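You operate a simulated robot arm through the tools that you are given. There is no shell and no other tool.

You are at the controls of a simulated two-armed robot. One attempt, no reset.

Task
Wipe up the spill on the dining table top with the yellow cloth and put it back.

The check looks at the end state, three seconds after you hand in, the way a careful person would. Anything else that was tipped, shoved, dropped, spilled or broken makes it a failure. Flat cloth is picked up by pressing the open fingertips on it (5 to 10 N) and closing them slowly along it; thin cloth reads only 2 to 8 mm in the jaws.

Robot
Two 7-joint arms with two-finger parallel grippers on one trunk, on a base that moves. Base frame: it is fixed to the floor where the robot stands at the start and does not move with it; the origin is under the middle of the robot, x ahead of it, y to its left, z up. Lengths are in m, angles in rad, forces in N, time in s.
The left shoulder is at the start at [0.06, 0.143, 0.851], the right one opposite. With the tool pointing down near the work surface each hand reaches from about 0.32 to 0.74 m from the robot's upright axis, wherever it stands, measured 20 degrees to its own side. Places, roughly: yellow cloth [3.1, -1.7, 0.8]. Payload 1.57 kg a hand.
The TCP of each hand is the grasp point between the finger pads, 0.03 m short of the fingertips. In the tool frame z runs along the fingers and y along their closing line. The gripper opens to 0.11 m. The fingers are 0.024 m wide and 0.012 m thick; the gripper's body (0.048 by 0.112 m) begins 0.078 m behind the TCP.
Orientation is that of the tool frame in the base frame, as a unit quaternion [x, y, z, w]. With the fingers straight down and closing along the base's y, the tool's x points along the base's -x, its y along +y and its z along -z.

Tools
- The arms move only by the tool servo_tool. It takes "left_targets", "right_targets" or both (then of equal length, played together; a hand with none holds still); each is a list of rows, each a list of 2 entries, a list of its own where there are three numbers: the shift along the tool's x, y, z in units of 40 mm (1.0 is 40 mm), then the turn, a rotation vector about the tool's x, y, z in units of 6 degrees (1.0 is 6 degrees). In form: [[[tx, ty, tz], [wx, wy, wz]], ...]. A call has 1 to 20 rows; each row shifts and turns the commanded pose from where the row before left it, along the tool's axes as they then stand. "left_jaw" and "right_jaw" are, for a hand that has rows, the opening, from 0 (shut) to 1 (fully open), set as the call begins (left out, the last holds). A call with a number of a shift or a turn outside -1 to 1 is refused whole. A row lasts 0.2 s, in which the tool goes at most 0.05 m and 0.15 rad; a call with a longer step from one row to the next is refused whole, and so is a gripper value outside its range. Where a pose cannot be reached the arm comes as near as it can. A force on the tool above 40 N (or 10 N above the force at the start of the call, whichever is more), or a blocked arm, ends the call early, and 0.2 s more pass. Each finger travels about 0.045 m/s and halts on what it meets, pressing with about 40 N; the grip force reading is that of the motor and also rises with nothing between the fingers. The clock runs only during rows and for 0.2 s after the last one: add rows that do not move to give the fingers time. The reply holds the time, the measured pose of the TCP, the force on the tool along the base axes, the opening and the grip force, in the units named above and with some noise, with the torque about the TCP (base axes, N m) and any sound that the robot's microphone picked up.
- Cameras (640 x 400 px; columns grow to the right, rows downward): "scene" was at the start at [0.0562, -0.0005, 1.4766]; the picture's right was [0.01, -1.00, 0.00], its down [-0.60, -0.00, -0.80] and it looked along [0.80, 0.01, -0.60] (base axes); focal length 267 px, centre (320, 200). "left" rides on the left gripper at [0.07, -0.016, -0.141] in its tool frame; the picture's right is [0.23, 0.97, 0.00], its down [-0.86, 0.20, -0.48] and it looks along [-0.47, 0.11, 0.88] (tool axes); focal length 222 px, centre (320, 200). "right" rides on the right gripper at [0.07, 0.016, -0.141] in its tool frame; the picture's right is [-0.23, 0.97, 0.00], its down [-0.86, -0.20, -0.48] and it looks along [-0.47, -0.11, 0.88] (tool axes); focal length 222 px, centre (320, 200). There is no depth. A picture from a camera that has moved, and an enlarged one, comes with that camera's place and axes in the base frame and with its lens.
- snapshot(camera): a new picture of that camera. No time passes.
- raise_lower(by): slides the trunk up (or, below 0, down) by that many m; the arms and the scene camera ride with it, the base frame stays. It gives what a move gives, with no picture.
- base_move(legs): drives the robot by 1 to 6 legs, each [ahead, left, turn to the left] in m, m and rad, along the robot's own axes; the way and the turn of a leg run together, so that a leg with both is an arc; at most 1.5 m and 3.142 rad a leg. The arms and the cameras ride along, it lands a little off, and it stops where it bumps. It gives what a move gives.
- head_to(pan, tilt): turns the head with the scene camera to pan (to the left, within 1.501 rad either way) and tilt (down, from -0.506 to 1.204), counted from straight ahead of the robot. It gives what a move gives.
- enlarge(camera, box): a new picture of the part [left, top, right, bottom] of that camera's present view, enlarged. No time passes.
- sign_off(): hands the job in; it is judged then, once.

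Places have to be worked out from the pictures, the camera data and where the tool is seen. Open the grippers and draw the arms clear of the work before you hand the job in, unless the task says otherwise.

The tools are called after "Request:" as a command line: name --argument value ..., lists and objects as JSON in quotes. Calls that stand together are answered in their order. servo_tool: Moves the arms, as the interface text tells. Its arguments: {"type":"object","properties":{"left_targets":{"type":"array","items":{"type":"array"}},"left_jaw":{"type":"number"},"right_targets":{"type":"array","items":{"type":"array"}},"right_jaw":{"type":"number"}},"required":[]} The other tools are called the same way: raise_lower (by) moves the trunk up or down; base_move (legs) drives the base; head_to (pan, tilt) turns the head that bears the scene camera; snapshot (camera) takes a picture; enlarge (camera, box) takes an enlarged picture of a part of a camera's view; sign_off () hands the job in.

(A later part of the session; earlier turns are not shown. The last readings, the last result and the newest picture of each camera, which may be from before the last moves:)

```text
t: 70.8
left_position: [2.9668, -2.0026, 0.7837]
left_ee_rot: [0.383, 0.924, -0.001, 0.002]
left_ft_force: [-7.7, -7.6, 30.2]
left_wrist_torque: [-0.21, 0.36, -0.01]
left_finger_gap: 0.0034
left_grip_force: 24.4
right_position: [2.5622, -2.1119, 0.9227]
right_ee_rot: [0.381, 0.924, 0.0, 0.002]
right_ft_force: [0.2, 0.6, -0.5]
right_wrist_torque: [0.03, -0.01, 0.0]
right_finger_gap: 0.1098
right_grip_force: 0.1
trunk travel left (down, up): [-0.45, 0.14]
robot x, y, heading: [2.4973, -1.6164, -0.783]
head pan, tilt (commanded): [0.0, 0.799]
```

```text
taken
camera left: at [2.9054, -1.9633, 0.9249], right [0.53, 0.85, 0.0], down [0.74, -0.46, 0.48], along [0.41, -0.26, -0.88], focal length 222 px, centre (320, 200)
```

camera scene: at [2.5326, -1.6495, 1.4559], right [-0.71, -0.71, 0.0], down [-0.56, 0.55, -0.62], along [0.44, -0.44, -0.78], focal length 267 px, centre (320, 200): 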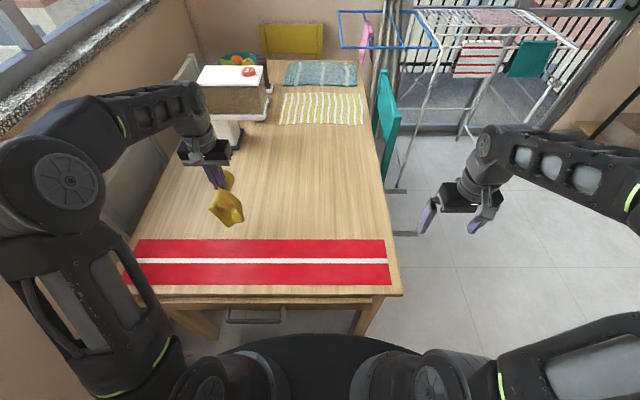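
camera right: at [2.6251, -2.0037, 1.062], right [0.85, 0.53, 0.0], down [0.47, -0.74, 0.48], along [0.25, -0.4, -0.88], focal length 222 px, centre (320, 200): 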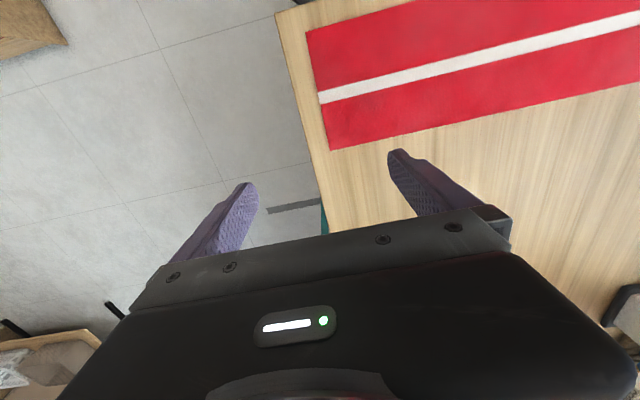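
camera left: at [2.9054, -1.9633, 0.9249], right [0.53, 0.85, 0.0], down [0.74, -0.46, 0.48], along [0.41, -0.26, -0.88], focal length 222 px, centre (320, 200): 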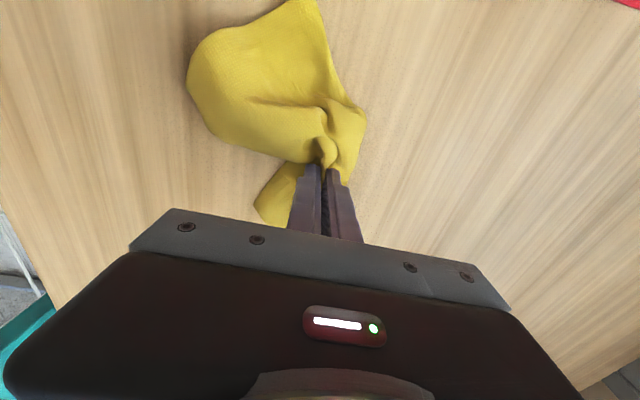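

30 N is more than needed; I'll ease ~2 mm and continue across the centre of the spot.

Request:
servo_tool --left_targets '[[[0, 0, -0.06], [0, 0, 0]], [[0.4, 0, 0], [0, 0, 0]], [[0, -0.5, 0], [0, 0, 0]], [[0, -0.5, 0], [0, 0, 0]], [[0, -0.5, 0], [0, 0, 0]], [[0, -0.5, 0], [0, 0, 0]], [[0, -0.5, 0], [0, 0, 0]], [[0, -0.5, 0], [0, 0, 0]], [[0, 0, 0], [0, 0, 0]]]'

Request:
servo_tool --left_targets '[[[0.4, 0, 0], [0, 0, 0]], [[0, 0.5, 0], [0, 0, 0]], [[0, 0.5, 0], [0, 0, 0]], [[0, 0.5, 0], [0, 0, 0]], [[0, 0.5, 0], [0, 0, 0]], [[0, 0.5, 0], [0, 0, 0]], [[0, 0.5, 0], [0, 0, 0]], [[0, 0, 0], [0, 0, 0]]]'

```text
t: 72.8
left_position: [2.8685, -2.0749, 0.7861]
left_ee_rot: [0.383, 0.924, 0.0, 0.001]
left_ft_force: [0.0, 0.6, 1.1]
left_wrist_torque: [0.02, -0.01, -0.04]
left_finger_gap: 0.0035
left_grip_force: 24.5
right_position: [2.5645, -2.1136, 0.9223]
right_ee_rot: [0.382, 0.924, -0.001, 0.0]
right_ft_force: [-0.2, 0.1, 0.4]
right_wrist_torque: [0.01, 0.01, 0.0]
right_finger_gap: 0.1098
right_grip_force: 0.1
trunk travel left (down, up): [-0.45, 0.14]
robot x, y, heading: [2.4985, -1.6205, -0.779]
head pan, tilt (commanded): [0.0, 0.799]
```

```text
t: 74.6
left_position: [2.945, -1.9777, 0.7839]
left_ee_rot: [0.382, 0.924, 0.0, 0.0]
left_ft_force: [-0.1, -0.9, 0.6]
left_wrist_torque: [0.02, 0.03, -0.01]
left_finger_gap: 0.0032
left_grip_force: 24.3
right_position: [2.5634, -2.1155, 0.9209]
right_ee_rot: [0.382, 0.924, 0.001, 0.0]
right_ft_force: [-0.7, -0.3, 0.3]
right_wrist_torque: [-0.01, -0.01, 0.01]
right_finger_gap: 0.1101
right_grip_force: 0.0
trunk travel left (down, up): [-0.45, 0.14]
robot x, y, heading: [2.5038, -1.617, -0.782]
head pan, tilt (commanded): [0.0, 0.799]
```

Pressure fell to ~1 N, so I'll press ~2 mm lower and sweep back over the centre line, then the near edge.

Request:
servo_tool --left_targets '[[[0, 0, 0.05], [0, 0, 0]], [[0, -0.5, 0], [0, 0, 0]], [[0, -0.5, 0], [0, 0, 0]], [[0, -0.5, 0], [0, 0, 0]], [[0, -0.5, 0], [0, 0, 0]], [[0, -0.5, 0], [0, 0, 0]], [[0, -0.5, 0], [0, 0, 0]]]'

Request:
servo_tool --left_targets '[[[0.4, 0, 0], [0, 0, 0]], [[0, 0.5, 0], [0, 0, 0]], [[0, 0.5, 0], [0, 0, 0]], [[0, 0.5, 0], [0, 0, 0]], [[0, 0.5, 0], [0, 0, 0]], [[0, 0.5, 0], [0, 0, 0]], [[0, 0.5, 0], [0, 0, 0]]]'

Request:
snapshot --camera "left"

```text
t: 76.2
left_position: [2.8588, -2.0646, 0.7831]
left_ee_rot: [0.382, 0.924, -0.001, 0.0]
left_ft_force: [2.0, 2.9, 8.1]
left_wrist_torque: [0.1, -0.05, -0.04]
left_finger_gap: 0.0033
left_grip_force: 24.2
right_position: [2.5619, -2.1135, 0.9234]
right_ee_rot: [0.382, 0.924, -0.001, 0.0]
right_ft_force: [-0.6, 0.0, -0.6]
right_wrist_torque: [-0.01, 0.04, 0.0]
right_finger_gap: 0.1101
right_grip_force: 0.0
trunk travel left (down, up): [-0.45, 0.14]
robot x, y, heading: [2.5009, -1.6147, -0.784]
head pan, tilt (commanded): [0.0, 0.799]
```

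```text
t: 77.8
left_position: [2.9334, -1.9692, 0.7835]
left_ee_rot: [0.383, 0.924, -0.002, 0.001]
left_ft_force: [-6.5, -5.6, 23.0]
left_wrist_torque: [-0.16, 0.28, 0.02]
left_finger_gap: 0.0032
left_grip_force: 24.1
right_position: [2.5622, -2.1136, 0.9223]
right_ee_rot: [0.382, 0.924, 0.0, 0.001]
right_ft_force: [0.7, -0.4, 0.2]
right_wrist_torque: [0.05, -0.02, 0.0]
right_finger_gap: 0.1099
right_grip_force: 0.0
trunk travel left (down, up): [-0.45, 0.14]
robot x, y, heading: [2.5, -1.6175, -0.786]
head pan, tilt (commanded): [0.0, 0.799]
```

```text
taken
camera left: at [2.8724, -1.9321, 0.9247], right [0.53, 0.85, 0.0], down [0.75, -0.46, 0.48], along [0.41, -0.26, -0.88], focal length 222 px, centre (320, 200)
```

left: 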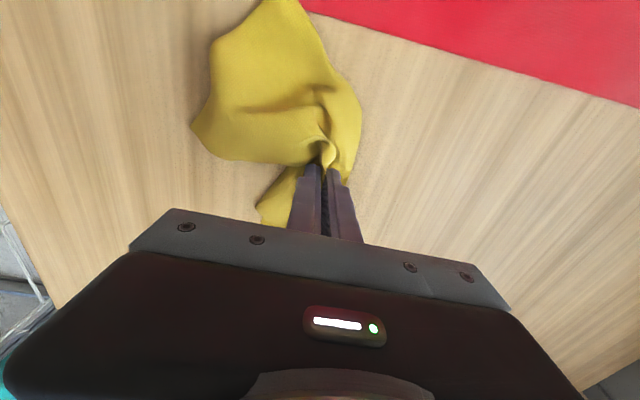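

Good pressure. One more sweep along the spot's near edge, slightly eased, then I'll lift.

Request:
servo_tool --left_targets '[[[0.4, 0, -0.02], [0, 0, 0]], [[0, -0.5, 0], [0, 0, 0]], [[0, -0.5, 0], [0, 0, 0]], [[0, -0.5, 0], [0, 0, 0]], [[0, -0.5, 0], [0, 0, 0]], [[0, -0.5, 0], [0, 0, 0]], [[0, -0.5, 0], [0, 0, 0]], [[-0.8, 0.3, 0], [0, 0, 0]], [[-0.8, 0.3, 0], [0, 0, 0]], [[-0.6, 0.3, 0], [0, 0, 0]], [[0, 0.4, 0], [0, 0, 0]]]'

Request:
servo_tool --left_targets '[[[0, 0, -0.6], [0, 0, 0]], [[0, 0, -0.8], [0, 0, 0]], [[0, 0, -0.8], [0, 0, 0]], [[0, 0, -0.8], [0, 0, 0]], [[0.6, 0.4, -0.5], [0, 0, 0]], [[0.6, 0.8, 0], [0, 0, 0]], [[0.6, 0.8, 0], [0, 0, 0]], [[0.6, 0.8, 0], [0, 0, 0]], [[0, 0.8, 0], [0, 0, 0]], [[0, 0.8, 0], [0, 0, 0]], [[0, 0.8, 0], [0, 0, 0]], [[0, 0.8, 0], [0, 0, 0]], [[0, 0, 0], [0, 0, 0]], [[0, 0, 0], [0, 0, 0]]]'

Request:
snapshot --camera "scene"

Request:
enlarge --camera "scene" --box '[260, 195, 380, 270]'

Request:
snapshot --camera "left"

```text
t: 80.2
left_position: [2.9393, -2.067, 0.783]
left_ee_rot: [0.382, 0.924, 0.0, 0.001]
left_ft_force: [-1.1, -0.9, 4.0]
left_wrist_torque: [-0.03, 0.02, -0.01]
left_finger_gap: 0.003
left_grip_force: 24.4
right_position: [2.564, -2.1134, 0.9227]
right_ee_rot: [0.382, 0.924, 0.0, 0.0]
right_ft_force: [0.7, 0.5, -0.6]
right_wrist_torque: [0.02, 0.02, -0.01]
right_finger_gap: 0.1097
right_grip_force: 0.1
trunk travel left (down, up): [-0.45, 0.14]
robot x, y, heading: [2.5006, -1.6148, -0.787]
head pan, tilt (commanded): [0.0, 0.799]
```

```text
t: 83.2
left_position: [3.0395, -1.8314, 0.9123]
left_ee_rot: [0.382, 0.924, 0.0, 0.0]
left_ft_force: [-0.4, -0.6, -0.3]
left_wrist_torque: [0.01, 0.0, 0.01]
left_finger_gap: 0.0032
left_grip_force: 24.2
left hand out of reach, approached as far as the arm can: row 4
right_position: [2.5642, -2.1139, 0.9212]
right_ee_rot: [0.382, 0.924, 0.0, 0.0]
right_ft_force: [0.6, -0.7, 0.1]
right_wrist_torque: [-0.04, 0.0, 0.02]
right_finger_gap: 0.1099
right_grip_force: 0.0
trunk travel left (down, up): [-0.45, 0.14]
robot x, y, heading: [2.5022, -1.6176, -0.787]
head pan, tilt (commanded): [0.0, 0.799]
```

```text
taken
camera scene: at [2.5363, -1.6531, 1.4638], right [-0.71, -0.71, 0.0], down [-0.51, 0.51, -0.7], along [0.49, -0.49, -0.72], focal length 267 px, centre (320, 200)
```

scene: 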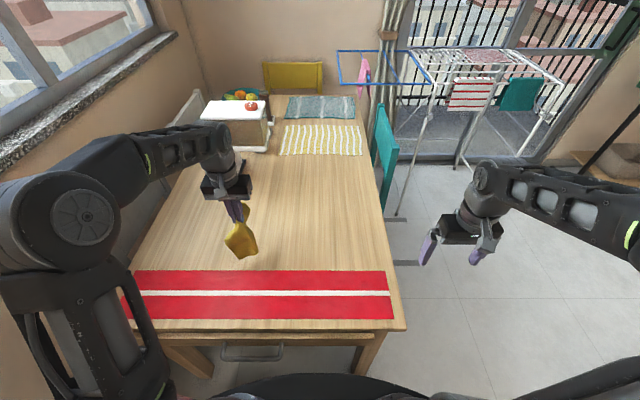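

```text
5.33 times, centred on (320, 232) of scene
camera zoom: at [2.5363, -1.6531, 1.4638], right [-0.71, -0.71, 0.0], down [-0.51, 0.51, -0.7], along [0.49, -0.49, -0.72], focal length 1424 px, centre (320, 27)
```

zoom: 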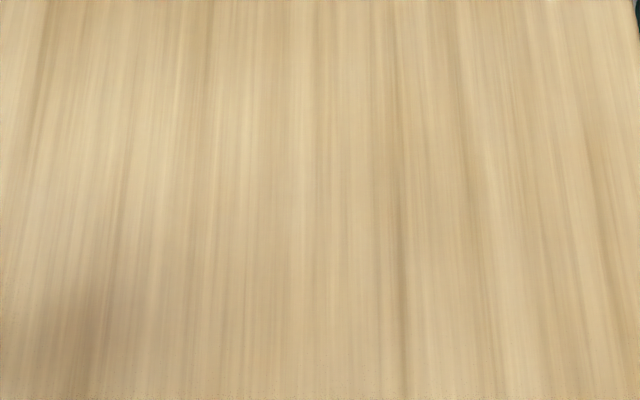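

```text
taken
camera left: at [2.9786, -1.7927, 1.0548], right [0.53, 0.85, 0.0], down [0.75, -0.46, 0.48], along [0.41, -0.25, -0.88], focal length 222 px, centre (320, 200)
```

left: 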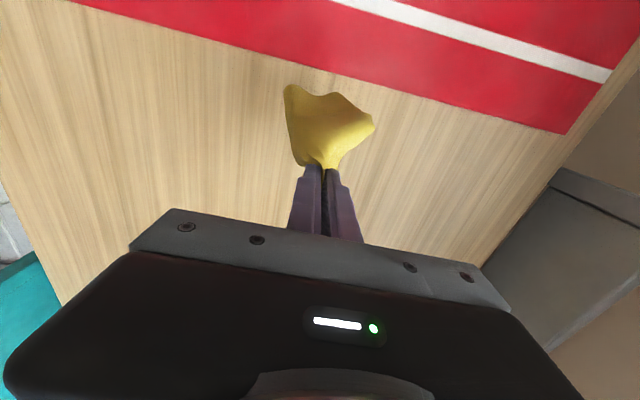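

The spot is clean from every view and the runner is in place. Now I'll take the cloth back, starting a little on the near side of its original grip point so its tail can lie back over the runner as before.

Request:
servo_tool --left_targets '[[[0.67, 0.805, -0.1], [0, 0, 0]], [[0.67, 0.805, -0.1], [0, 0, 0]], [[0.67, 0.805, -0.1], [0, 0, 0]], [[0.67, 0.805, 0], [0, 0, 0]], [[0.67, 0.805, 0], [0, 0, 0]], [[0, 0, 0], [0, 0, 0]], [[0, 0, 0], [0, 0, 0]]]'

Request:
snapshot --camera "left"

Request:
snapshot --camera "scene"

```text
t: 84.8
left_position: [3.0586, -1.6221, 0.9265]
left_ee_rot: [0.382, 0.924, 0.0, -0.001]
left_ft_force: [0.5, -0.2, 0.6]
left_wrist_torque: [0.0, 0.02, 0.03]
left_finger_gap: 0.0033
left_grip_force: 24.0
right_position: [2.5629, -2.1132, 0.9216]
right_ee_rot: [0.381, 0.924, 0.001, 0.0]
right_ft_force: [0.0, -0.4, -0.9]
right_wrist_torque: [-0.01, 0.0, -0.03]
right_finger_gap: 0.1101
right_grip_force: 0.1
trunk travel left (down, up): [-0.45, 0.14]
robot x, y, heading: [2.4991, -1.6167, -0.783]
head pan, tilt (commanded): [0.0, 0.799]
```

```text
taken
camera left: at [2.997, -1.5842, 1.0687], right [0.53, 0.85, 0.0], down [0.75, -0.46, 0.48], along [0.41, -0.25, -0.88], focal length 222 px, centre (320, 200)
```

left: 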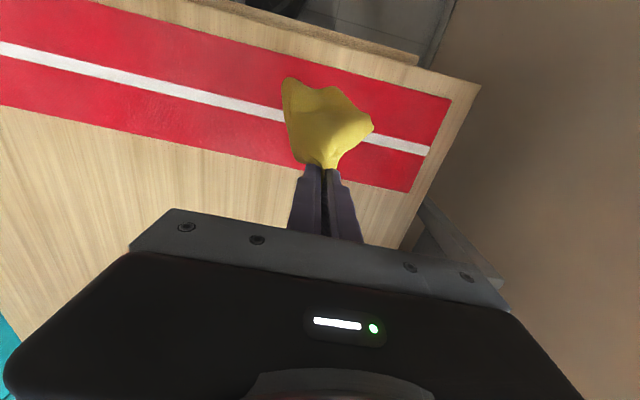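

```text
taken
camera scene: at [2.5363, -1.6531, 1.4638], right [-0.71, -0.71, 0.0], down [-0.51, 0.51, -0.7], along [0.49, -0.49, -0.72], focal length 267 px, centre (320, 200)
```

scene: 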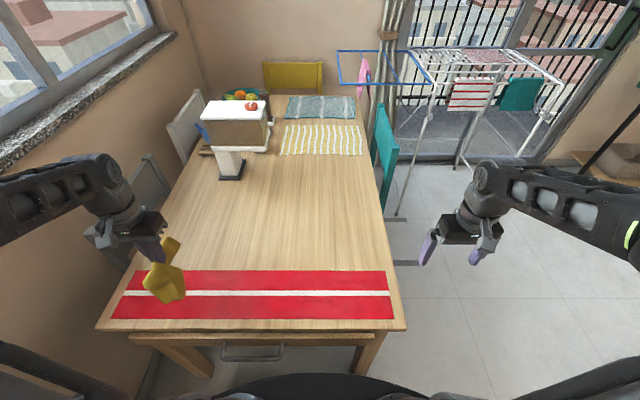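

The hand is at e1=3.31, e2=1.016, so I'll lower forward-and-down by 10 cm / 13 cm to lay the cloth at its original spot.

Request:
servo_tool --left_targets '[[[-0.2, 0, 0.49], [0, 0, 0]], [[-0.3, 0, 0.49], [0, 0, 0]], [[-0.4, 0, 0.49], [0, 0, 0]], [[-0.4, 0, 0.49], [0, 0, 0]], [[-0.4, 0, 0.49], [0, 0, 0]], [[-0.4, 0, 0.45], [0, 0, 0]], [[-0.4, 0, 0.35], [0, 0, 0]], [[0, 0, 0.1], [0, 0, 0]], [[0, 0, 0], [0, 0, 0]]]'

Request:
snapshot --camera "left"

Request:
snapshot --camera "scene"

```text
t: 86.8
left_position: [3.1275, -1.69, 0.7915]
left_ee_rot: [0.382, 0.924, 0.001, 0.0]
left_ft_force: [0.5, 0.3, 0.0]
left_wrist_torque: [-0.01, -0.05, -0.02]
left_finger_gap: 0.003
left_grip_force: 23.9
right_position: [2.5639, -2.114, 0.9226]
right_ee_rot: [0.382, 0.924, 0.0, -0.001]
right_ft_force: [-0.2, 0.1, -0.3]
right_wrist_torque: [0.02, 0.0, -0.02]
right_finger_gap: 0.1099
right_grip_force: 0.1
trunk travel left (down, up): [-0.45, 0.14]
robot x, y, heading: [2.5026, -1.6159, -0.781]
head pan, tilt (commanded): [0.0, 0.799]
```

```text
taken
camera left: at [3.0662, -1.6518, 0.9329], right [0.53, 0.85, 0.0], down [0.75, -0.46, 0.48], along [0.41, -0.25, -0.88], focal length 222 px, centre (320, 200)
```

left: 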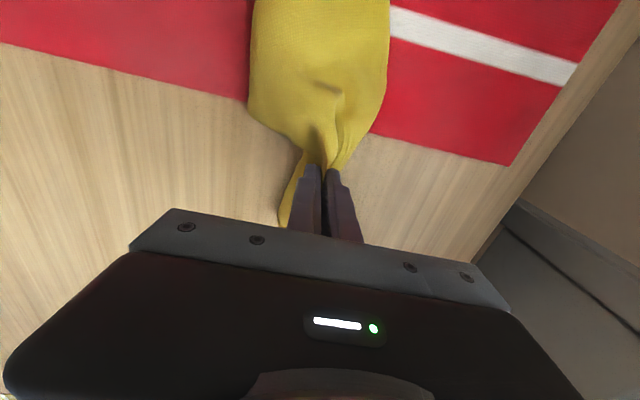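

```text
taken
camera scene: at [2.5362, -1.6531, 1.4638], right [-0.71, -0.71, 0.0], down [-0.51, 0.51, -0.7], along [0.49, -0.49, -0.72], focal length 267 px, centre (320, 200)
```

scene: 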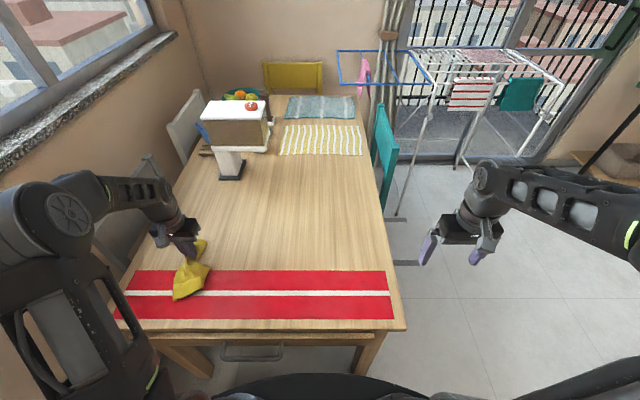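

The cloth lies back over its original place. I'll lower to light contact and then open slowly so the fold spreads out again.

Request:
servo_tool --left_targets '[[[0, 0, 0.1], [0, 0, 0]], [[0, 0, 0.07], [0, 0, 0]], [[0, 0, 0], [0, 0, 0]]]'

```text
t: 87.6
left_position: [3.1268, -1.6904, 0.7843]
left_ee_rot: [0.382, 0.924, 0.0, 0.0]
left_ft_force: [-1.3, 0.1, 8.7]
left_wrist_torque: [-0.04, 0.06, -0.02]
left_finger_gap: 0.0036
left_grip_force: 24.2
right_position: [2.5628, -2.114, 0.9221]
right_ee_rot: [0.382, 0.924, 0.0, 0.0]
right_ft_force: [0.6, 0.0, -0.5]
right_wrist_torque: [-0.01, 0.01, -0.01]
right_finger_gap: 0.1103
right_grip_force: 0.0
trunk travel left (down, up): [-0.45, 0.14]
robot x, y, heading: [2.5049, -1.6139, -0.785]
head pan, tilt (commanded): [0.0, 0.799]
```

Contact at 8.7 N. Opening slowly in steps while keeping light contact so the cloth is spread back.

Request:
servo_tool --left_targets '[[[0, 0, 0], [0, 0, 0]], [[0, 0, 0], [0, 0, 0]]]' --left_jaw 0.15

Request:
servo_tool --left_targets '[[[0, 0, 0], [0, 0, 0]], [[0, 0, 0], [0, 0, 0]]]' --left_jaw 0.3

Request:
snapshot --camera "left"

```text
t: 88.2
left_position: [3.1273, -1.6887, 0.785]
left_ee_rot: [0.381, 0.924, 0.0, 0.001]
left_ft_force: [3.5, 2.2, 11.0]
left_wrist_torque: [-0.04, -0.03, -0.01]
left_finger_gap: 0.0128
left_grip_force: 0.0
right_position: [2.5635, -2.1141, 0.9217]
right_ee_rot: [0.382, 0.924, 0.0, 0.001]
right_ft_force: [-0.5, -0.4, -1.2]
right_wrist_torque: [-0.01, 0.03, 0.0]
right_finger_gap: 0.1098
right_grip_force: 0.1
trunk travel left (down, up): [-0.45, 0.14]
robot x, y, heading: [2.4986, -1.6175, -0.783]
head pan, tilt (commanded): [0.0, 0.799]
```

```text
t: 88.8
left_position: [3.1266, -1.6903, 0.7839]
left_ee_rot: [0.382, 0.924, 0.0, 0.0]
left_ft_force: [3.2, 3.3, 12.6]
left_wrist_torque: [-0.11, 0.09, 0.01]
left_finger_gap: 0.0293
left_grip_force: 0.0
right_position: [2.5617, -2.1138, 0.9235]
right_ee_rot: [0.382, 0.924, 0.0, 0.0]
right_ft_force: [-1.0, -0.1, 0.1]
right_wrist_torque: [0.03, 0.02, 0.01]
right_finger_gap: 0.1099
right_grip_force: 0.1
trunk travel left (down, up): [-0.45, 0.14]
robot x, y, heading: [2.5029, -1.6146, -0.783]
head pan, tilt (commanded): [0.0, 0.799]
```

```text
taken
camera left: at [3.0657, -1.652, 0.9262], right [0.53, 0.85, 0.0], down [0.75, -0.46, 0.48], along [0.41, -0.25, -0.88], focal length 222 px, centre (320, 200)
```

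left: 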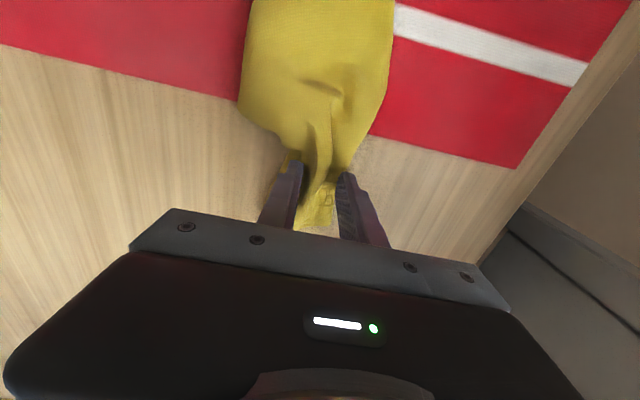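

The fold is relaxing and spreading. Continuing to open with slightly less pressure.

Request:
servo_tool --left_targets '[[[0, 0, -0.02], [0, 0, 0]], [[0, 0, 0], [0, 0, 0]]]' --left_jaw 0.42

Request:
servo_tool --left_targets '[[[0, 0, 0], [0, 0, 0]], [[0, 0, 0], [0, 0, 0]]]' --left_jaw 0.54

Request:
snapshot --camera "left"

```text
t: 89.4
left_position: [3.1262, -1.6906, 0.7841]
left_ee_rot: [0.381, 0.925, 0.0, 0.0]
left_ft_force: [0.8, 2.3, 3.5]
left_wrist_torque: [-0.07, 0.04, -0.02]
left_finger_gap: 0.0447
left_grip_force: 0.1
right_position: [2.5642, -2.1131, 0.922]
right_ee_rot: [0.382, 0.924, 0.0, 0.001]
right_ft_force: [-0.2, -0.1, -0.2]
right_wrist_torque: [0.03, 0.0, 0.03]
right_finger_gap: 0.1099
right_grip_force: 0.0
trunk travel left (down, up): [-0.45, 0.14]
robot x, y, heading: [2.5004, -1.6133, -0.783]
head pan, tilt (commanded): [0.0, 0.799]
```

```text
t: 90.0
left_position: [3.1274, -1.6891, 0.7863]
left_ee_rot: [0.381, 0.924, 0.0, 0.0]
left_ft_force: [1.1, 0.5, 1.4]
left_wrist_torque: [-0.08, 0.05, 0.0]
left_finger_gap: 0.0588
left_grip_force: 0.1
right_position: [2.5636, -2.1148, 0.9217]
right_ee_rot: [0.381, 0.924, 0.0, 0.0]
right_ft_force: [0.4, 0.2, 0.5]
right_wrist_torque: [-0.03, 0.01, 0.02]
right_finger_gap: 0.11
right_grip_force: 0.0
trunk travel left (down, up): [-0.45, 0.14]
robot x, y, heading: [2.5032, -1.6164, -0.783]
head pan, tilt (commanded): [0.0, 0.799]
```

```text
taken
camera left: at [3.0654, -1.6529, 0.9271], right [0.53, 0.85, 0.0], down [0.75, -0.46, 0.48], along [0.41, -0.25, -0.88], focal length 222 px, centre (320, 200)
```

left: 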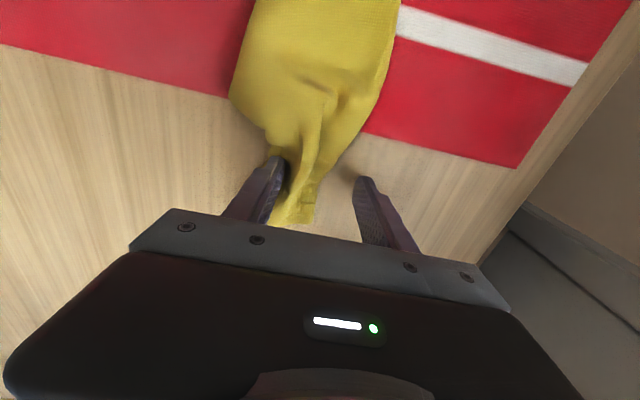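

The cloth is free between the fingers. I'll lift the hand straight up and look at how it lies.

Request:
servo_tool --left_targets '[[[0, 0, -0.3], [0, 0, 0]], [[0, 0, -0.5], [0, 0, 0]], [[0, 0, -0.7], [0, 0, 0]], [[0, 0, -0.7], [0, 0, 0]], [[0, 0, -0.6], [0, 0, 0]], [[0, 0, 0], [0, 0, 0]]]'

Request:
snapshot --camera "left"

Request:
snapshot --camera "scene"

Request:
enlarge --camera "scene" --box '[110, 220, 270, 320]'

```text
t: 91.4
left_position: [3.1259, -1.693, 0.8977]
left_ee_rot: [0.382, 0.924, 0.0, 0.0]
left_ft_force: [-0.1, 1.4, -0.6]
left_wrist_torque: [0.01, 0.02, 0.01]
left_finger_gap: 0.0595
left_grip_force: 0.1
right_position: [2.5638, -2.1142, 0.9226]
right_ee_rot: [0.381, 0.924, 0.0, 0.0]
right_ft_force: [0.0, 1.1, 0.1]
right_wrist_torque: [0.0, -0.04, 0.0]
right_finger_gap: 0.1103
right_grip_force: 0.0
trunk travel left (down, up): [-0.45, 0.14]
robot x, y, heading: [2.499, -1.6162, -0.784]
head pan, tilt (commanded): [0.0, 0.799]
```

```text
taken
camera left: at [3.0651, -1.6551, 1.0405], right [0.53, 0.85, 0.0], down [0.75, -0.46, 0.48], along [0.41, -0.25, -0.88], focal length 222 px, centre (320, 200)
```

left: 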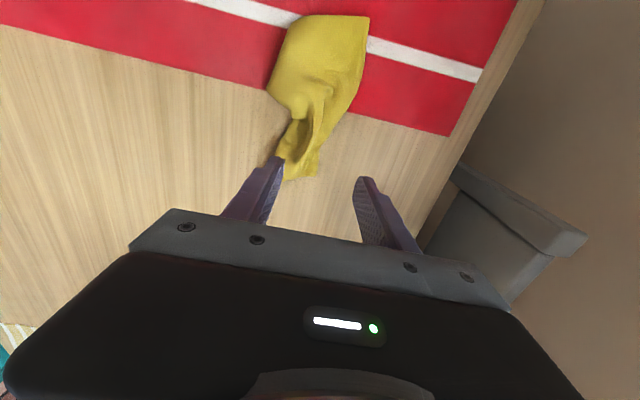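

```text
taken
camera scene: at [2.5363, -1.6531, 1.4638], right [-0.71, -0.71, 0.0], down [-0.51, 0.51, -0.7], along [0.49, -0.49, -0.72], focal length 267 px, centre (320, 200)
```

scene: 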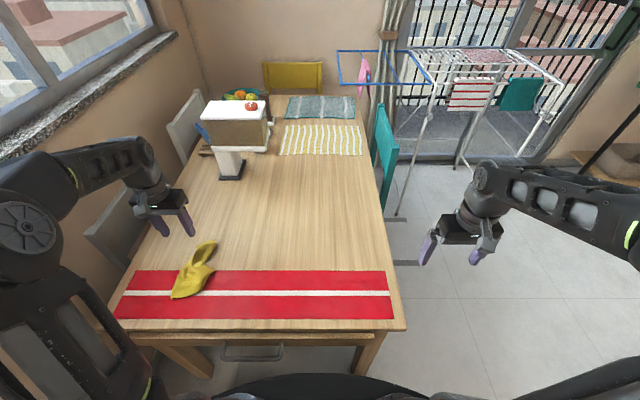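

```text
4.00 times, centred on (190, 270) of scene
camera zoom: at [2.5363, -1.6531, 1.4638], right [-0.71, -0.71, 0.0], down [-0.51, 0.51, -0.7], along [0.49, -0.49, -0.72], focal length 1068 px, centre (840, -80)
```

zoom: 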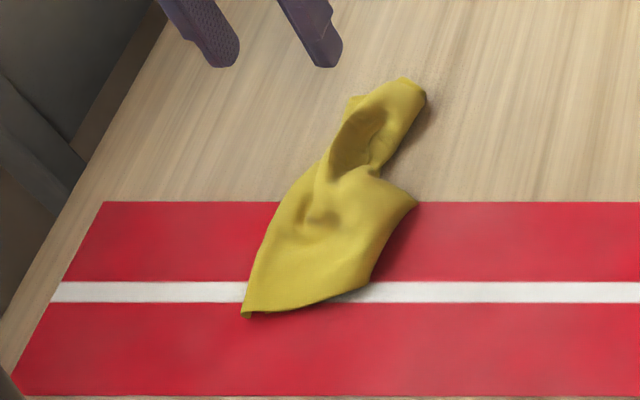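

The cloth is back on its place but the far part is still bunched. I'll try once to spread it: straddle the ridge with a narrow gap, press lightly, and open outward.

Request:
servo_tool --left_targets '[[[-0.56, -0.58, 0], [0, 0, 0]], [[0, 0, 0.7], [0, 0, 0]], [[0, 0, 0.7], [0, 0, 0]], [[0, 0, 0.6], [0, 0, 0]], [[0, 0, 0], [0, 0, 0]]]' --left_jaw 0.22

Request:
snapshot --camera "left"

```text
t: 92.6
left_position: [3.1254, -1.7236, 0.8202]
left_ee_rot: [0.382, 0.924, 0.0, 0.0]
left_ft_force: [-0.3, 0.1, -0.5]
left_wrist_torque: [0.0, -0.02, -0.03]
left_finger_gap: 0.024
left_grip_force: 0.0
right_position: [2.5636, -2.113, 0.9223]
right_ee_rot: [0.382, 0.924, 0.0, 0.0]
right_ft_force: [-0.3, 1.0, -0.5]
right_wrist_torque: [-0.02, -0.02, -0.02]
right_finger_gap: 0.11
right_grip_force: 0.1
trunk travel left (down, up): [-0.45, 0.14]
robot x, y, heading: [2.5031, -1.6177, -0.784]
head pan, tilt (commanded): [0.0, 0.799]
```

```text
taken
camera left: at [3.0639, -1.6856, 0.9611], right [0.53, 0.85, 0.0], down [0.75, -0.46, 0.48], along [0.41, -0.25, -0.88], focal length 222 px, centre (320, 200)
```

left: 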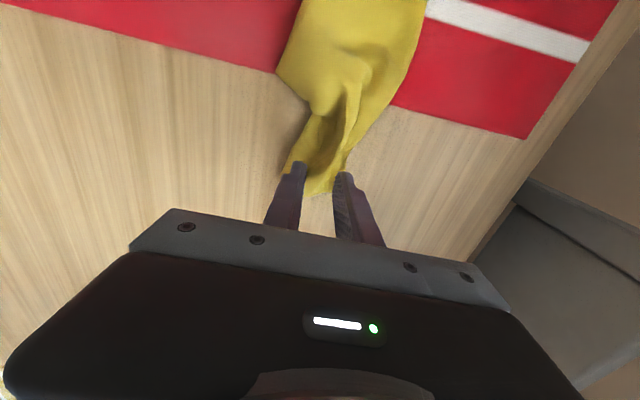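

Fingers straddle the ridge at the far end. Lowering to contact.

Request:
servo_tool --left_targets '[[[0, 0, 0.4], [0, 0, 0]], [[0, 0, 0.3], [0, 0, 0]], [[0, 0, 0.15], [0, 0, 0]], [[0, 0, 0.05], [0, 0, 0]], [[0, 0, 0], [0, 0, 0]]]'

```text
t: 93.8
left_position: [3.1264, -1.723, 0.7843]
left_ee_rot: [0.382, 0.924, 0.0, 0.003]
left_ft_force: [-1.1, 1.8, 22.6]
left_wrist_torque: [-0.31, 0.19, -0.01]
left_finger_gap: 0.0243
left_grip_force: 0.0
right_position: [2.5628, -2.1117, 0.9227]
right_ee_rot: [0.382, 0.924, 0.0, 0.001]
right_ft_force: [-0.4, -0.6, 0.3]
right_wrist_torque: [0.01, -0.02, -0.04]
right_finger_gap: 0.1101
right_grip_force: 0.1
trunk travel left (down, up): [-0.45, 0.14]
robot x, y, heading: [2.5034, -1.6182, -0.779]
head pan, tilt (commanded): [0.0, 0.799]
```

22 N contact – a bit firm; I'll ease 1 mm and open in steps.

Request:
servo_tool --left_targets '[[[0, 0, -0.025], [0, 0, 0]], [[0, 0, 0], [0, 0, 0]]]' --left_jaw 0.34

Request:
servo_tool --left_targets '[[[0, 0, 0], [0, 0, 0]], [[0, 0, 0], [0, 0, 0]]]' --left_jaw 0.46

Request:
snapshot --camera "left"

```text
t: 94.4
left_position: [3.1268, -1.7228, 0.7838]
left_ee_rot: [0.381, 0.924, 0.0, 0.002]
left_ft_force: [3.9, 5.5, 26.3]
left_wrist_torque: [-0.33, 0.15, 0.08]
left_finger_gap: 0.0315
left_grip_force: 0.0
right_position: [2.5629, -2.1125, 0.9226]
right_ee_rot: [0.382, 0.924, 0.0, 0.001]
right_ft_force: [-0.4, 0.2, -0.7]
right_wrist_torque: [0.0, -0.03, -0.01]
right_finger_gap: 0.11
right_grip_force: 0.1
trunk travel left (down, up): [-0.45, 0.14]
robot x, y, heading: [2.4988, -1.6177, -0.778]
head pan, tilt (commanded): [0.0, 0.799]
```

```text
t: 95.0
left_position: [3.1267, -1.7231, 0.7845]
left_ee_rot: [0.382, 0.924, -0.001, 0.002]
left_ft_force: [6.5, 5.2, 28.9]
left_wrist_torque: [-0.53, 0.25, 0.04]
left_finger_gap: 0.0435
left_grip_force: 0.0
right_position: [2.5613, -2.1139, 0.9228]
right_ee_rot: [0.382, 0.924, 0.0, 0.001]
right_ft_force: [-0.5, 0.2, 0.0]
right_wrist_torque: [0.02, -0.03, -0.01]
right_finger_gap: 0.1101
right_grip_force: 0.0
trunk travel left (down, up): [-0.45, 0.14]
robot x, y, heading: [2.5021, -1.6165, -0.78]
head pan, tilt (commanded): [0.0, 0.799]
```

```text
taken
camera left: at [3.0644, -1.6855, 0.9262], right [0.53, 0.85, 0.0], down [0.75, -0.46, 0.48], along [0.41, -0.25, -0.88], focal length 222 px, centre (320, 200)
```

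left: 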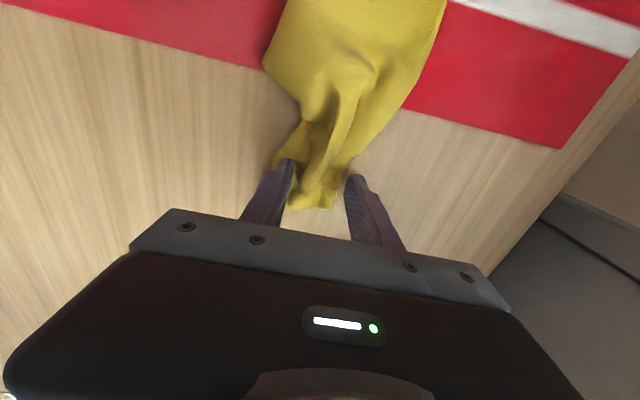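

Only one finger is on the cloth now, so this isn't helping evenly. I'll lift straight up and inspect.

Request:
servo_tool --left_targets '[[[0, 0, -0.3], [0, 0, 0]], [[0, 0, -0.7], [0, 0, 0]], [[0, 0, -0.8], [0, 0, 0]], [[0, 0, -0.8], [0, 0, 0]], [[0, 0, -0.4], [0, 0, 0]], [[0, 0, 0], [0, 0, 0]]]'

Request:
snapshot --camera "left"

Request:
enlarge --camera "scene" --box '[110, 220, 270, 320]'

```text
t: 96.4
left_position: [3.1259, -1.7229, 0.903]
left_ee_rot: [0.382, 0.924, 0.001, 0.0]
left_ft_force: [-0.4, -0.3, 0.1]
left_wrist_torque: [0.03, 0.01, -0.02]
left_finger_gap: 0.0506
left_grip_force: 0.0
right_position: [2.5642, -2.1133, 0.921]
right_ee_rot: [0.382, 0.924, -0.001, 0.0]
right_ft_force: [0.7, 0.4, -0.5]
right_wrist_torque: [0.01, -0.06, -0.03]
right_finger_gap: 0.1097
right_grip_force: 0.0
trunk travel left (down, up): [-0.45, 0.14]
robot x, y, heading: [2.5, -1.6141, -0.789]
head pan, tilt (commanded): [0.0, 0.799]
```

```text
taken
camera left: at [3.0654, -1.6856, 1.0451], right [0.53, 0.85, 0.0], down [0.75, -0.46, 0.48], along [0.41, -0.25, -0.88], focal length 222 px, centre (320, 200)
```

left: 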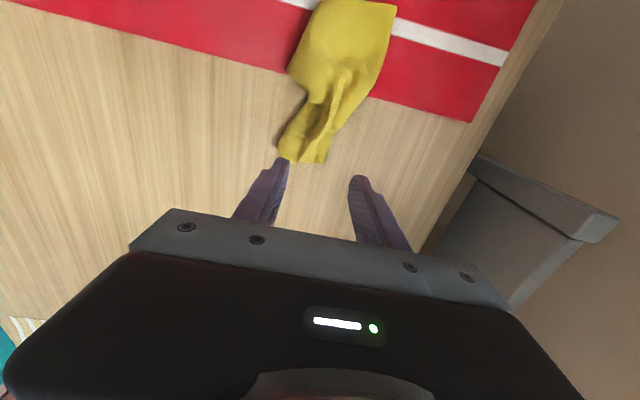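

```text
4.00 times, centred on (190, 270) of scene
camera zoom: at [2.5363, -1.6531, 1.4638], right [-0.71, -0.71, 0.0], down [-0.51, 0.51, -0.7], along [0.49, -0.49, -0.72], focal length 1068 px, centre (840, -80)
```

zoom: 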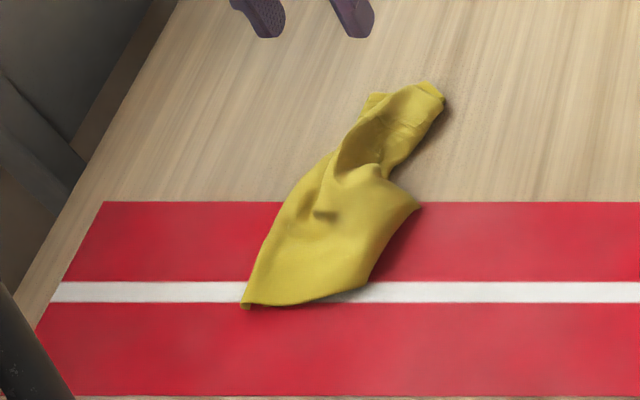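

The previous attempt had the +y-side finger off the cloth. I'll retry once with correct centring (e1≈3.44, e2≈0.978), then hold one finger in place while the other spreads the fold outward.

Request:
servo_tool --left_targets '[[[-0.285, -0.35, 0], [0, 0, 0]], [[0, 0, 0.8], [0, 0, 0]], [[0, 0, 0.8], [0, 0, 0]], [[0, 0, 0.7], [0, 0, 0]], [[0, 0, 0], [0, 0, 0]]]' --left_jaw 0.14

Request:
snapshot --camera "left"

```text
t: 97.6
left_position: [3.1223, -1.7396, 0.8084]
left_ee_rot: [0.382, 0.924, 0.0, 0.0]
left_ft_force: [0.2, -0.7, 0.1]
left_wrist_torque: [-0.04, 0.02, 0.03]
left_finger_gap: 0.0155
left_grip_force: 0.1
right_position: [2.5635, -2.1134, 0.9223]
right_ee_rot: [0.383, 0.924, 0.001, 0.0]
right_ft_force: [0.0, 0.1, -0.1]
right_wrist_torque: [0.01, 0.01, 0.0]
right_finger_gap: 0.1099
right_grip_force: 0.0
trunk travel left (down, up): [-0.45, 0.14]
robot x, y, heading: [2.5011, -1.6125, -0.784]
head pan, tilt (commanded): [0.0, 0.799]
```

```text
taken
camera left: at [3.0618, -1.7015, 0.952], right [0.53, 0.85, 0.0], down [0.75, -0.46, 0.48], along [0.41, -0.25, -0.88], focal length 222 px, centre (320, 200)
```

left: 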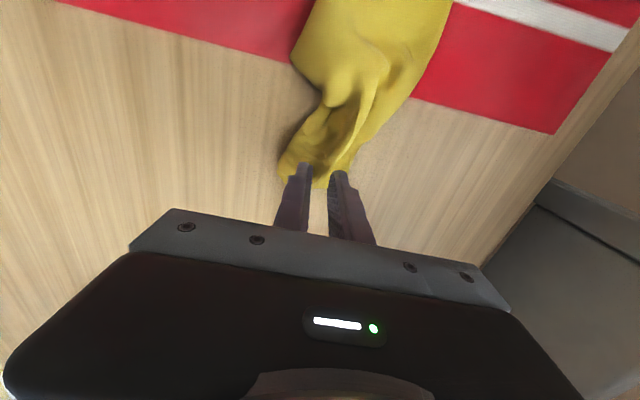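

Both fingers are now over the cloth, straddling the trough. Lowering to contact.

Request:
servo_tool --left_targets '[[[0, 0, 0.3], [0, 0, 0]], [[0, 0, 0.2], [0, 0, 0]], [[0, 0, 0.04], [0, 0, 0]], [[0, 0, 0], [0, 0, 0]]]'

```text
t: 98.6
left_position: [3.1243, -1.7406, 0.789]
left_ee_rot: [0.381, 0.924, -0.001, 0.0]
left_ft_force: [-0.1, 0.4, 1.6]
left_wrist_torque: [0.03, 0.02, 0.04]
left_finger_gap: 0.0156
left_grip_force: 0.3
right_position: [2.5636, -2.1134, 0.9215]
right_ee_rot: [0.382, 0.924, -0.001, 0.0]
right_ft_force: [0.0, 0.0, -0.2]
right_wrist_torque: [0.01, -0.05, -0.02]
right_finger_gap: 0.1099
right_grip_force: 0.1
trunk travel left (down, up): [-0.45, 0.14]
robot x, y, heading: [2.4998, -1.6184, -0.782]
head pan, tilt (commanded): [0.0, 0.799]
```

Light touch (1.6 N). A little more pressure before spreading.

Request:
servo_tool --left_targets '[[[0, 0, 0.06], [0, 0, 0]], [[0, 0, 0.04], [0, 0, 0]], [[0, 0, 0], [0, 0, 0]]]'

```text
t: 99.4
left_position: [3.1235, -1.7407, 0.7842]
left_ee_rot: [0.381, 0.924, -0.001, 0.001]
left_ft_force: [-0.9, -0.3, 5.7]
left_wrist_torque: [-0.04, 0.09, 0.01]
left_finger_gap: 0.0158
left_grip_force: 0.5
right_position: [2.5627, -2.1121, 0.9217]
right_ee_rot: [0.382, 0.924, 0.001, 0.0]
right_ft_force: [0.1, 0.2, 0.1]
right_wrist_torque: [0.02, -0.01, 0.02]
right_finger_gap: 0.1101
right_grip_force: 0.1
trunk travel left (down, up): [-0.45, 0.14]
robot x, y, heading: [2.4995, -1.615, -0.781]
head pan, tilt (commanded): [0.0, 0.799]
```

5.7 N. Now spreading: opening in steps while shifting the hand toward +e2 so the other finger stays in place.

Request:
servo_tool --left_targets '[[[0, 0.2, 0.025], [0, 0, 0]], [[0, 0, 0], [0, 0, 0]]]' --left_jaw 0.28

Request:
servo_tool --left_targets '[[[0, 0.2, 0], [0, 0, 0]], [[0, 0, 0], [0, 0, 0]]]' --left_jaw 0.42

Request:
snapshot --camera "left"

```text
t: 100.0
left_position: [3.13, -1.7352, 0.7838]
left_ee_rot: [0.382, 0.924, 0.0, 0.001]
left_ft_force: [-2.3, 0.4, 13.8]
left_wrist_torque: [-0.21, 0.29, -0.06]
left_finger_gap: 0.0314
left_grip_force: 0.5
right_position: [2.5631, -2.1137, 0.9213]
right_ee_rot: [0.382, 0.924, 0.0, 0.0]
right_ft_force: [-0.1, 0.2, 0.1]
right_wrist_torque: [-0.03, -0.02, 0.01]
right_finger_gap: 0.11
right_grip_force: 0.0
trunk travel left (down, up): [-0.45, 0.14]
robot x, y, heading: [2.5012, -1.616, -0.78]
head pan, tilt (commanded): [0.0, 0.799]
```

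```text
t: 100.6
left_position: [3.1353, -1.7295, 0.7846]
left_ee_rot: [0.382, 0.924, -0.001, 0.002]
left_ft_force: [-1.3, -0.7, 21.5]
left_wrist_torque: [-0.49, 0.51, -0.02]
left_finger_gap: 0.0466
left_grip_force: 0.2
right_position: [2.5601, -2.1137, 0.9217]
right_ee_rot: [0.382, 0.924, 0.001, 0.001]
right_ft_force: [-0.2, -0.1, -0.6]
right_wrist_torque: [0.01, 0.0, 0.01]
right_finger_gap: 0.11
right_grip_force: 0.1
trunk travel left (down, up): [-0.45, 0.14]
robot x, y, heading: [2.5026, -1.6156, -0.782]
head pan, tilt (commanded): [0.0, 0.799]
```

```text
taken
camera left: at [3.0734, -1.692, 0.9264], right [0.53, 0.85, 0.0], down [0.74, -0.46, 0.48], along [0.41, -0.25, -0.88], focal length 222 px, centre (320, 200)
```

left: 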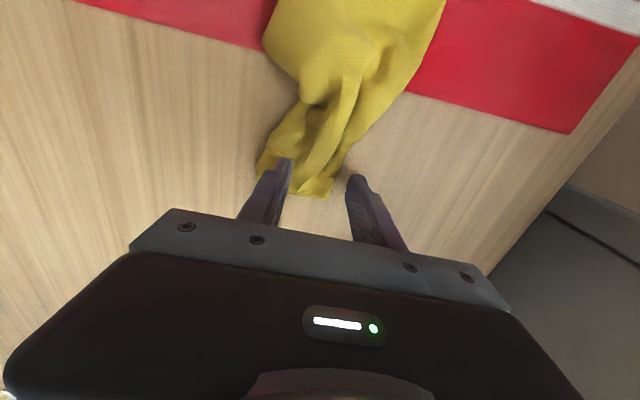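

The outer finger slid off again, so spreading by opening doesn't work here. I'll lift, close the fingers, and gently drag the bunched far end a few cm toward its original line instead.

Request:
servo_tool --left_targets '[[[0, 0, -0.3], [0, 0, 0]], [[0, 0, -0.5], [0, 0, 0]], [[0, 0, -0.5], [0, 0, 0]], [[0, 0, 0], [0, 0, 0]]]'

Request:
servo_tool --left_targets '[[[0, 0, -0.5], [0, 0, 0]], [[0, 0, 0], [0, 0, 0]], [[0, 0, 0], [0, 0, 0]], [[0, 0, 0], [0, 0, 0]]]' --left_jaw 0.0

Request:
snapshot --camera "left"

Request:
enlarge --camera "scene" --box '[110, 220, 270, 320]'

```text
t: 101.6
left_position: [3.1349, -1.7276, 0.8327]
left_ee_rot: [0.381, 0.924, 0.0, 0.0]
left_ft_force: [-0.5, 0.0, 0.0]
left_wrist_torque: [0.0, 0.0, -0.01]
left_finger_gap: 0.0463
left_grip_force: 0.1
right_position: [2.563, -2.113, 0.9223]
right_ee_rot: [0.382, 0.924, -0.001, 0.0]
right_ft_force: [0.2, 0.4, 0.6]
right_wrist_torque: [0.0, -0.01, 0.01]
right_finger_gap: 0.1099
right_grip_force: 0.1
trunk travel left (down, up): [-0.45, 0.14]
robot x, y, heading: [2.5019, -1.6155, -0.783]
head pan, tilt (commanded): [0.0, 0.799]
```

```text
t: 102.6
left_position: [3.1362, -1.7292, 0.8534]
left_ee_rot: [0.381, 0.924, 0.001, 0.0]
left_ft_force: [0.0, 0.2, 0.3]
left_wrist_torque: [0.0, 0.03, 0.01]
left_finger_gap: 0.0003
left_grip_force: 21.1
right_position: [2.563, -2.1137, 0.9216]
right_ee_rot: [0.382, 0.924, 0.001, 0.0]
right_ft_force: [-0.3, 0.7, 0.0]
right_wrist_torque: [-0.02, -0.02, -0.01]
right_finger_gap: 0.11
right_grip_force: 0.1
trunk travel left (down, up): [-0.45, 0.14]
robot x, y, heading: [2.4996, -1.6168, -0.785]
head pan, tilt (commanded): [0.0, 0.799]
```

```text
taken
camera left: at [3.0746, -1.6915, 0.9959], right [0.53, 0.85, 0.0], down [0.75, -0.46, 0.48], along [0.41, -0.25, -0.88], focal length 222 px, centre (320, 200)
```

left: 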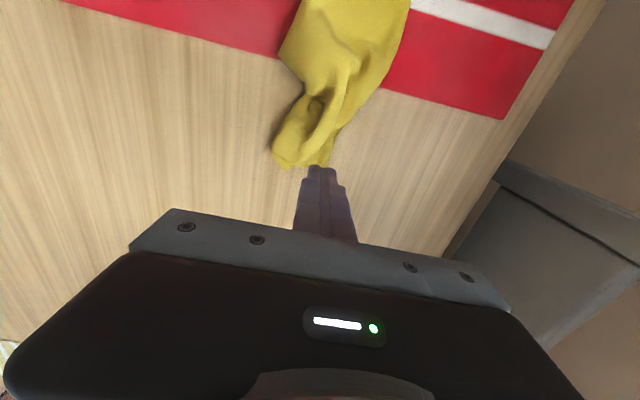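

```text
4.00 times, centred on (190, 270) of scene
camera zoom: at [2.5363, -1.6531, 1.4638], right [-0.71, -0.71, 0.0], down [-0.51, 0.51, -0.7], along [0.49, -0.49, -0.72], focal length 1068 px, centre (840, -80)
```

zoom: 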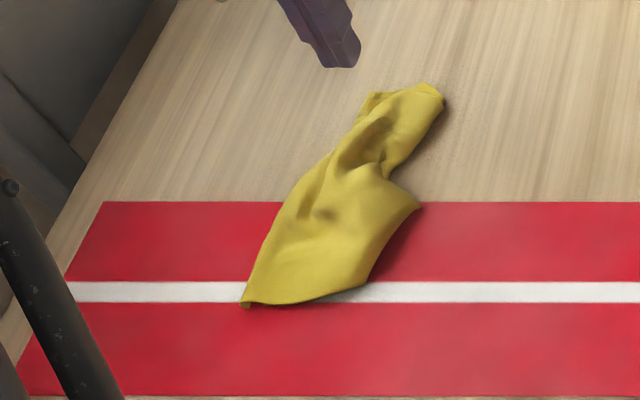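

Far end now spans e2≈0.944–0.998 versus originally 0.961–1.084. I'll press closed fingertips on its inner half and drag it +e2 by about 6 cm to unfold/realign it.

Request:
servo_tool --left_targets '[[[0.13, -0.22, 0], [0, 0, 0]], [[0, 0, 0.8], [0, 0, 0]], [[0, 0, 0.5], [0, 0, 0]], [[0, 0, 0.3], [0, 0, 0]], [[0, 0, 0.06], [0, 0, 0]], [[0, 0, 0.04], [0, 0, 0]], [[0, 0, 0], [0, 0, 0]]]'

```text
t: 104.2
left_position: [3.1259, -1.7321, 0.7872]
left_ee_rot: [0.382, 0.924, 0.0, 0.0]
left_ft_force: [-0.4, -0.2, 0.0]
left_wrist_torque: [0.02, 0.01, 0.01]
left_finger_gap: 0.0
left_grip_force: 21.3
right_position: [2.5642, -2.1141, 0.9217]
right_ee_rot: [0.382, 0.924, 0.0, 0.0]
right_ft_force: [-0.1, 0.2, -0.6]
right_wrist_torque: [-0.01, 0.02, -0.02]
right_finger_gap: 0.1098
right_grip_force: 0.1
trunk travel left (down, up): [-0.45, 0.14]
robot x, y, heading: [2.502, -1.6187, -0.789]
head pan, tilt (commanded): [0.0, 0.799]
```

No contact yet at z=0.787; lowering a few more mm and then dragging.

Request:
servo_tool --left_targets '[[[0, 0, 0.06], [0, 0, 0]], [[0, 0, 0.05], [0, 0, 0]], [[0, 0, 0], [0, 0, 0]]]'

Request:
snapshot --camera "left"

```text
t: 105.0
left_position: [3.1258, -1.7333, 0.7832]
left_ee_rot: [0.382, 0.924, 0.0, 0.001]
left_ft_force: [1.0, -0.1, 8.9]
left_wrist_torque: [0.0, 0.06, -0.01]
left_finger_gap: 0.0002
left_grip_force: 21.8
right_position: [2.5627, -2.1136, 0.9229]
right_ee_rot: [0.382, 0.924, 0.0, 0.0]
right_ft_force: [-0.3, 0.2, 0.0]
right_wrist_torque: [0.02, 0.01, 0.05]
right_finger_gap: 0.1101
right_grip_force: 0.1
trunk travel left (down, up): [-0.45, 0.14]
robot x, y, heading: [2.499, -1.6214, -0.782]
head pan, tilt (commanded): [0.0, 0.799]
```

```text
taken
camera left: at [3.0644, -1.695, 0.9256], right [0.53, 0.85, 0.0], down [0.75, -0.46, 0.48], along [0.41, -0.25, -0.88], focal length 222 px, centre (320, 200)
```

left: 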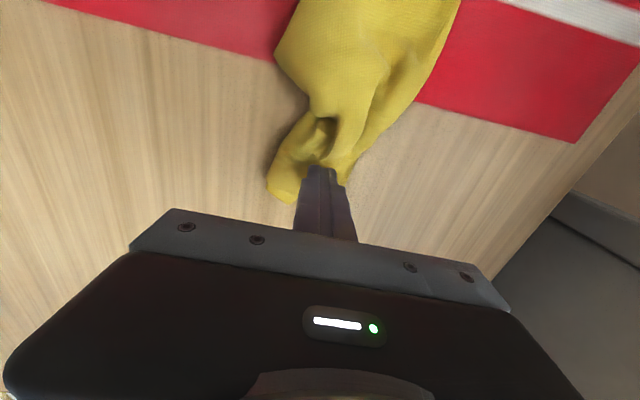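

8.9 N on the far end's inner half. Dragging slowly toward +e2.

Request:
servo_tool --left_targets '[[[0, 0.2, 0], [0, 0, 0]], [[0, 0.2, 0], [0, 0, 0]], [[0, 0.2, 0], [0, 0, 0]], [[0, 0.2, 0], [0, 0, 0]], [[0, 0.2, 0], [0, 0, 0]], [[0, 0.2, 0], [0, 0, 0]], [[0, 0.2, 0], [0, 0, 0]], [[0, 0, 0], [0, 0, 0]]]'

Request:
snapshot --camera "left"

```text
t: 106.8
left_position: [3.1663, -1.6927, 0.7832]
left_ee_rot: [0.381, 0.924, 0.0, -0.001]
left_ft_force: [-1.2, -1.0, 3.7]
left_wrist_torque: [-0.03, 0.04, 0.01]
left_finger_gap: 0.0
left_grip_force: 21.3
right_position: [2.5628, -2.1132, 0.9215]
right_ee_rot: [0.382, 0.924, -0.001, 0.001]
right_ft_force: [-0.5, -0.4, -0.3]
right_wrist_torque: [-0.04, 0.0, 0.04]
right_finger_gap: 0.1099
right_grip_force: 0.0
trunk travel left (down, up): [-0.45, 0.14]
robot x, y, heading: [2.5006, -1.6147, -0.785]
head pan, tilt (commanded): [0.0, 0.799]
```

```text
taken
camera left: at [3.1042, -1.6543, 0.9259], right [0.53, 0.85, 0.0], down [0.75, -0.46, 0.48], along [0.41, -0.25, -0.88], focal length 222 px, centre (320, 200)
```

left: 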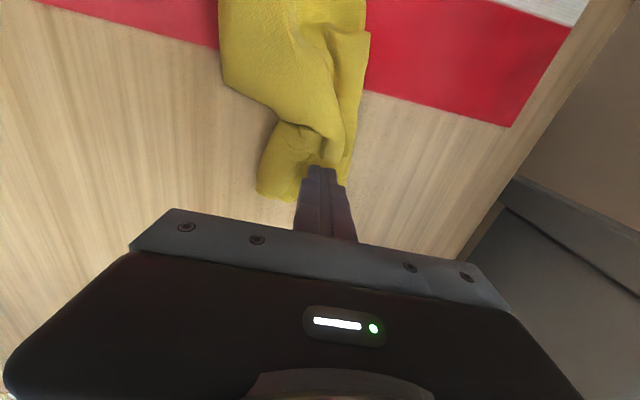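

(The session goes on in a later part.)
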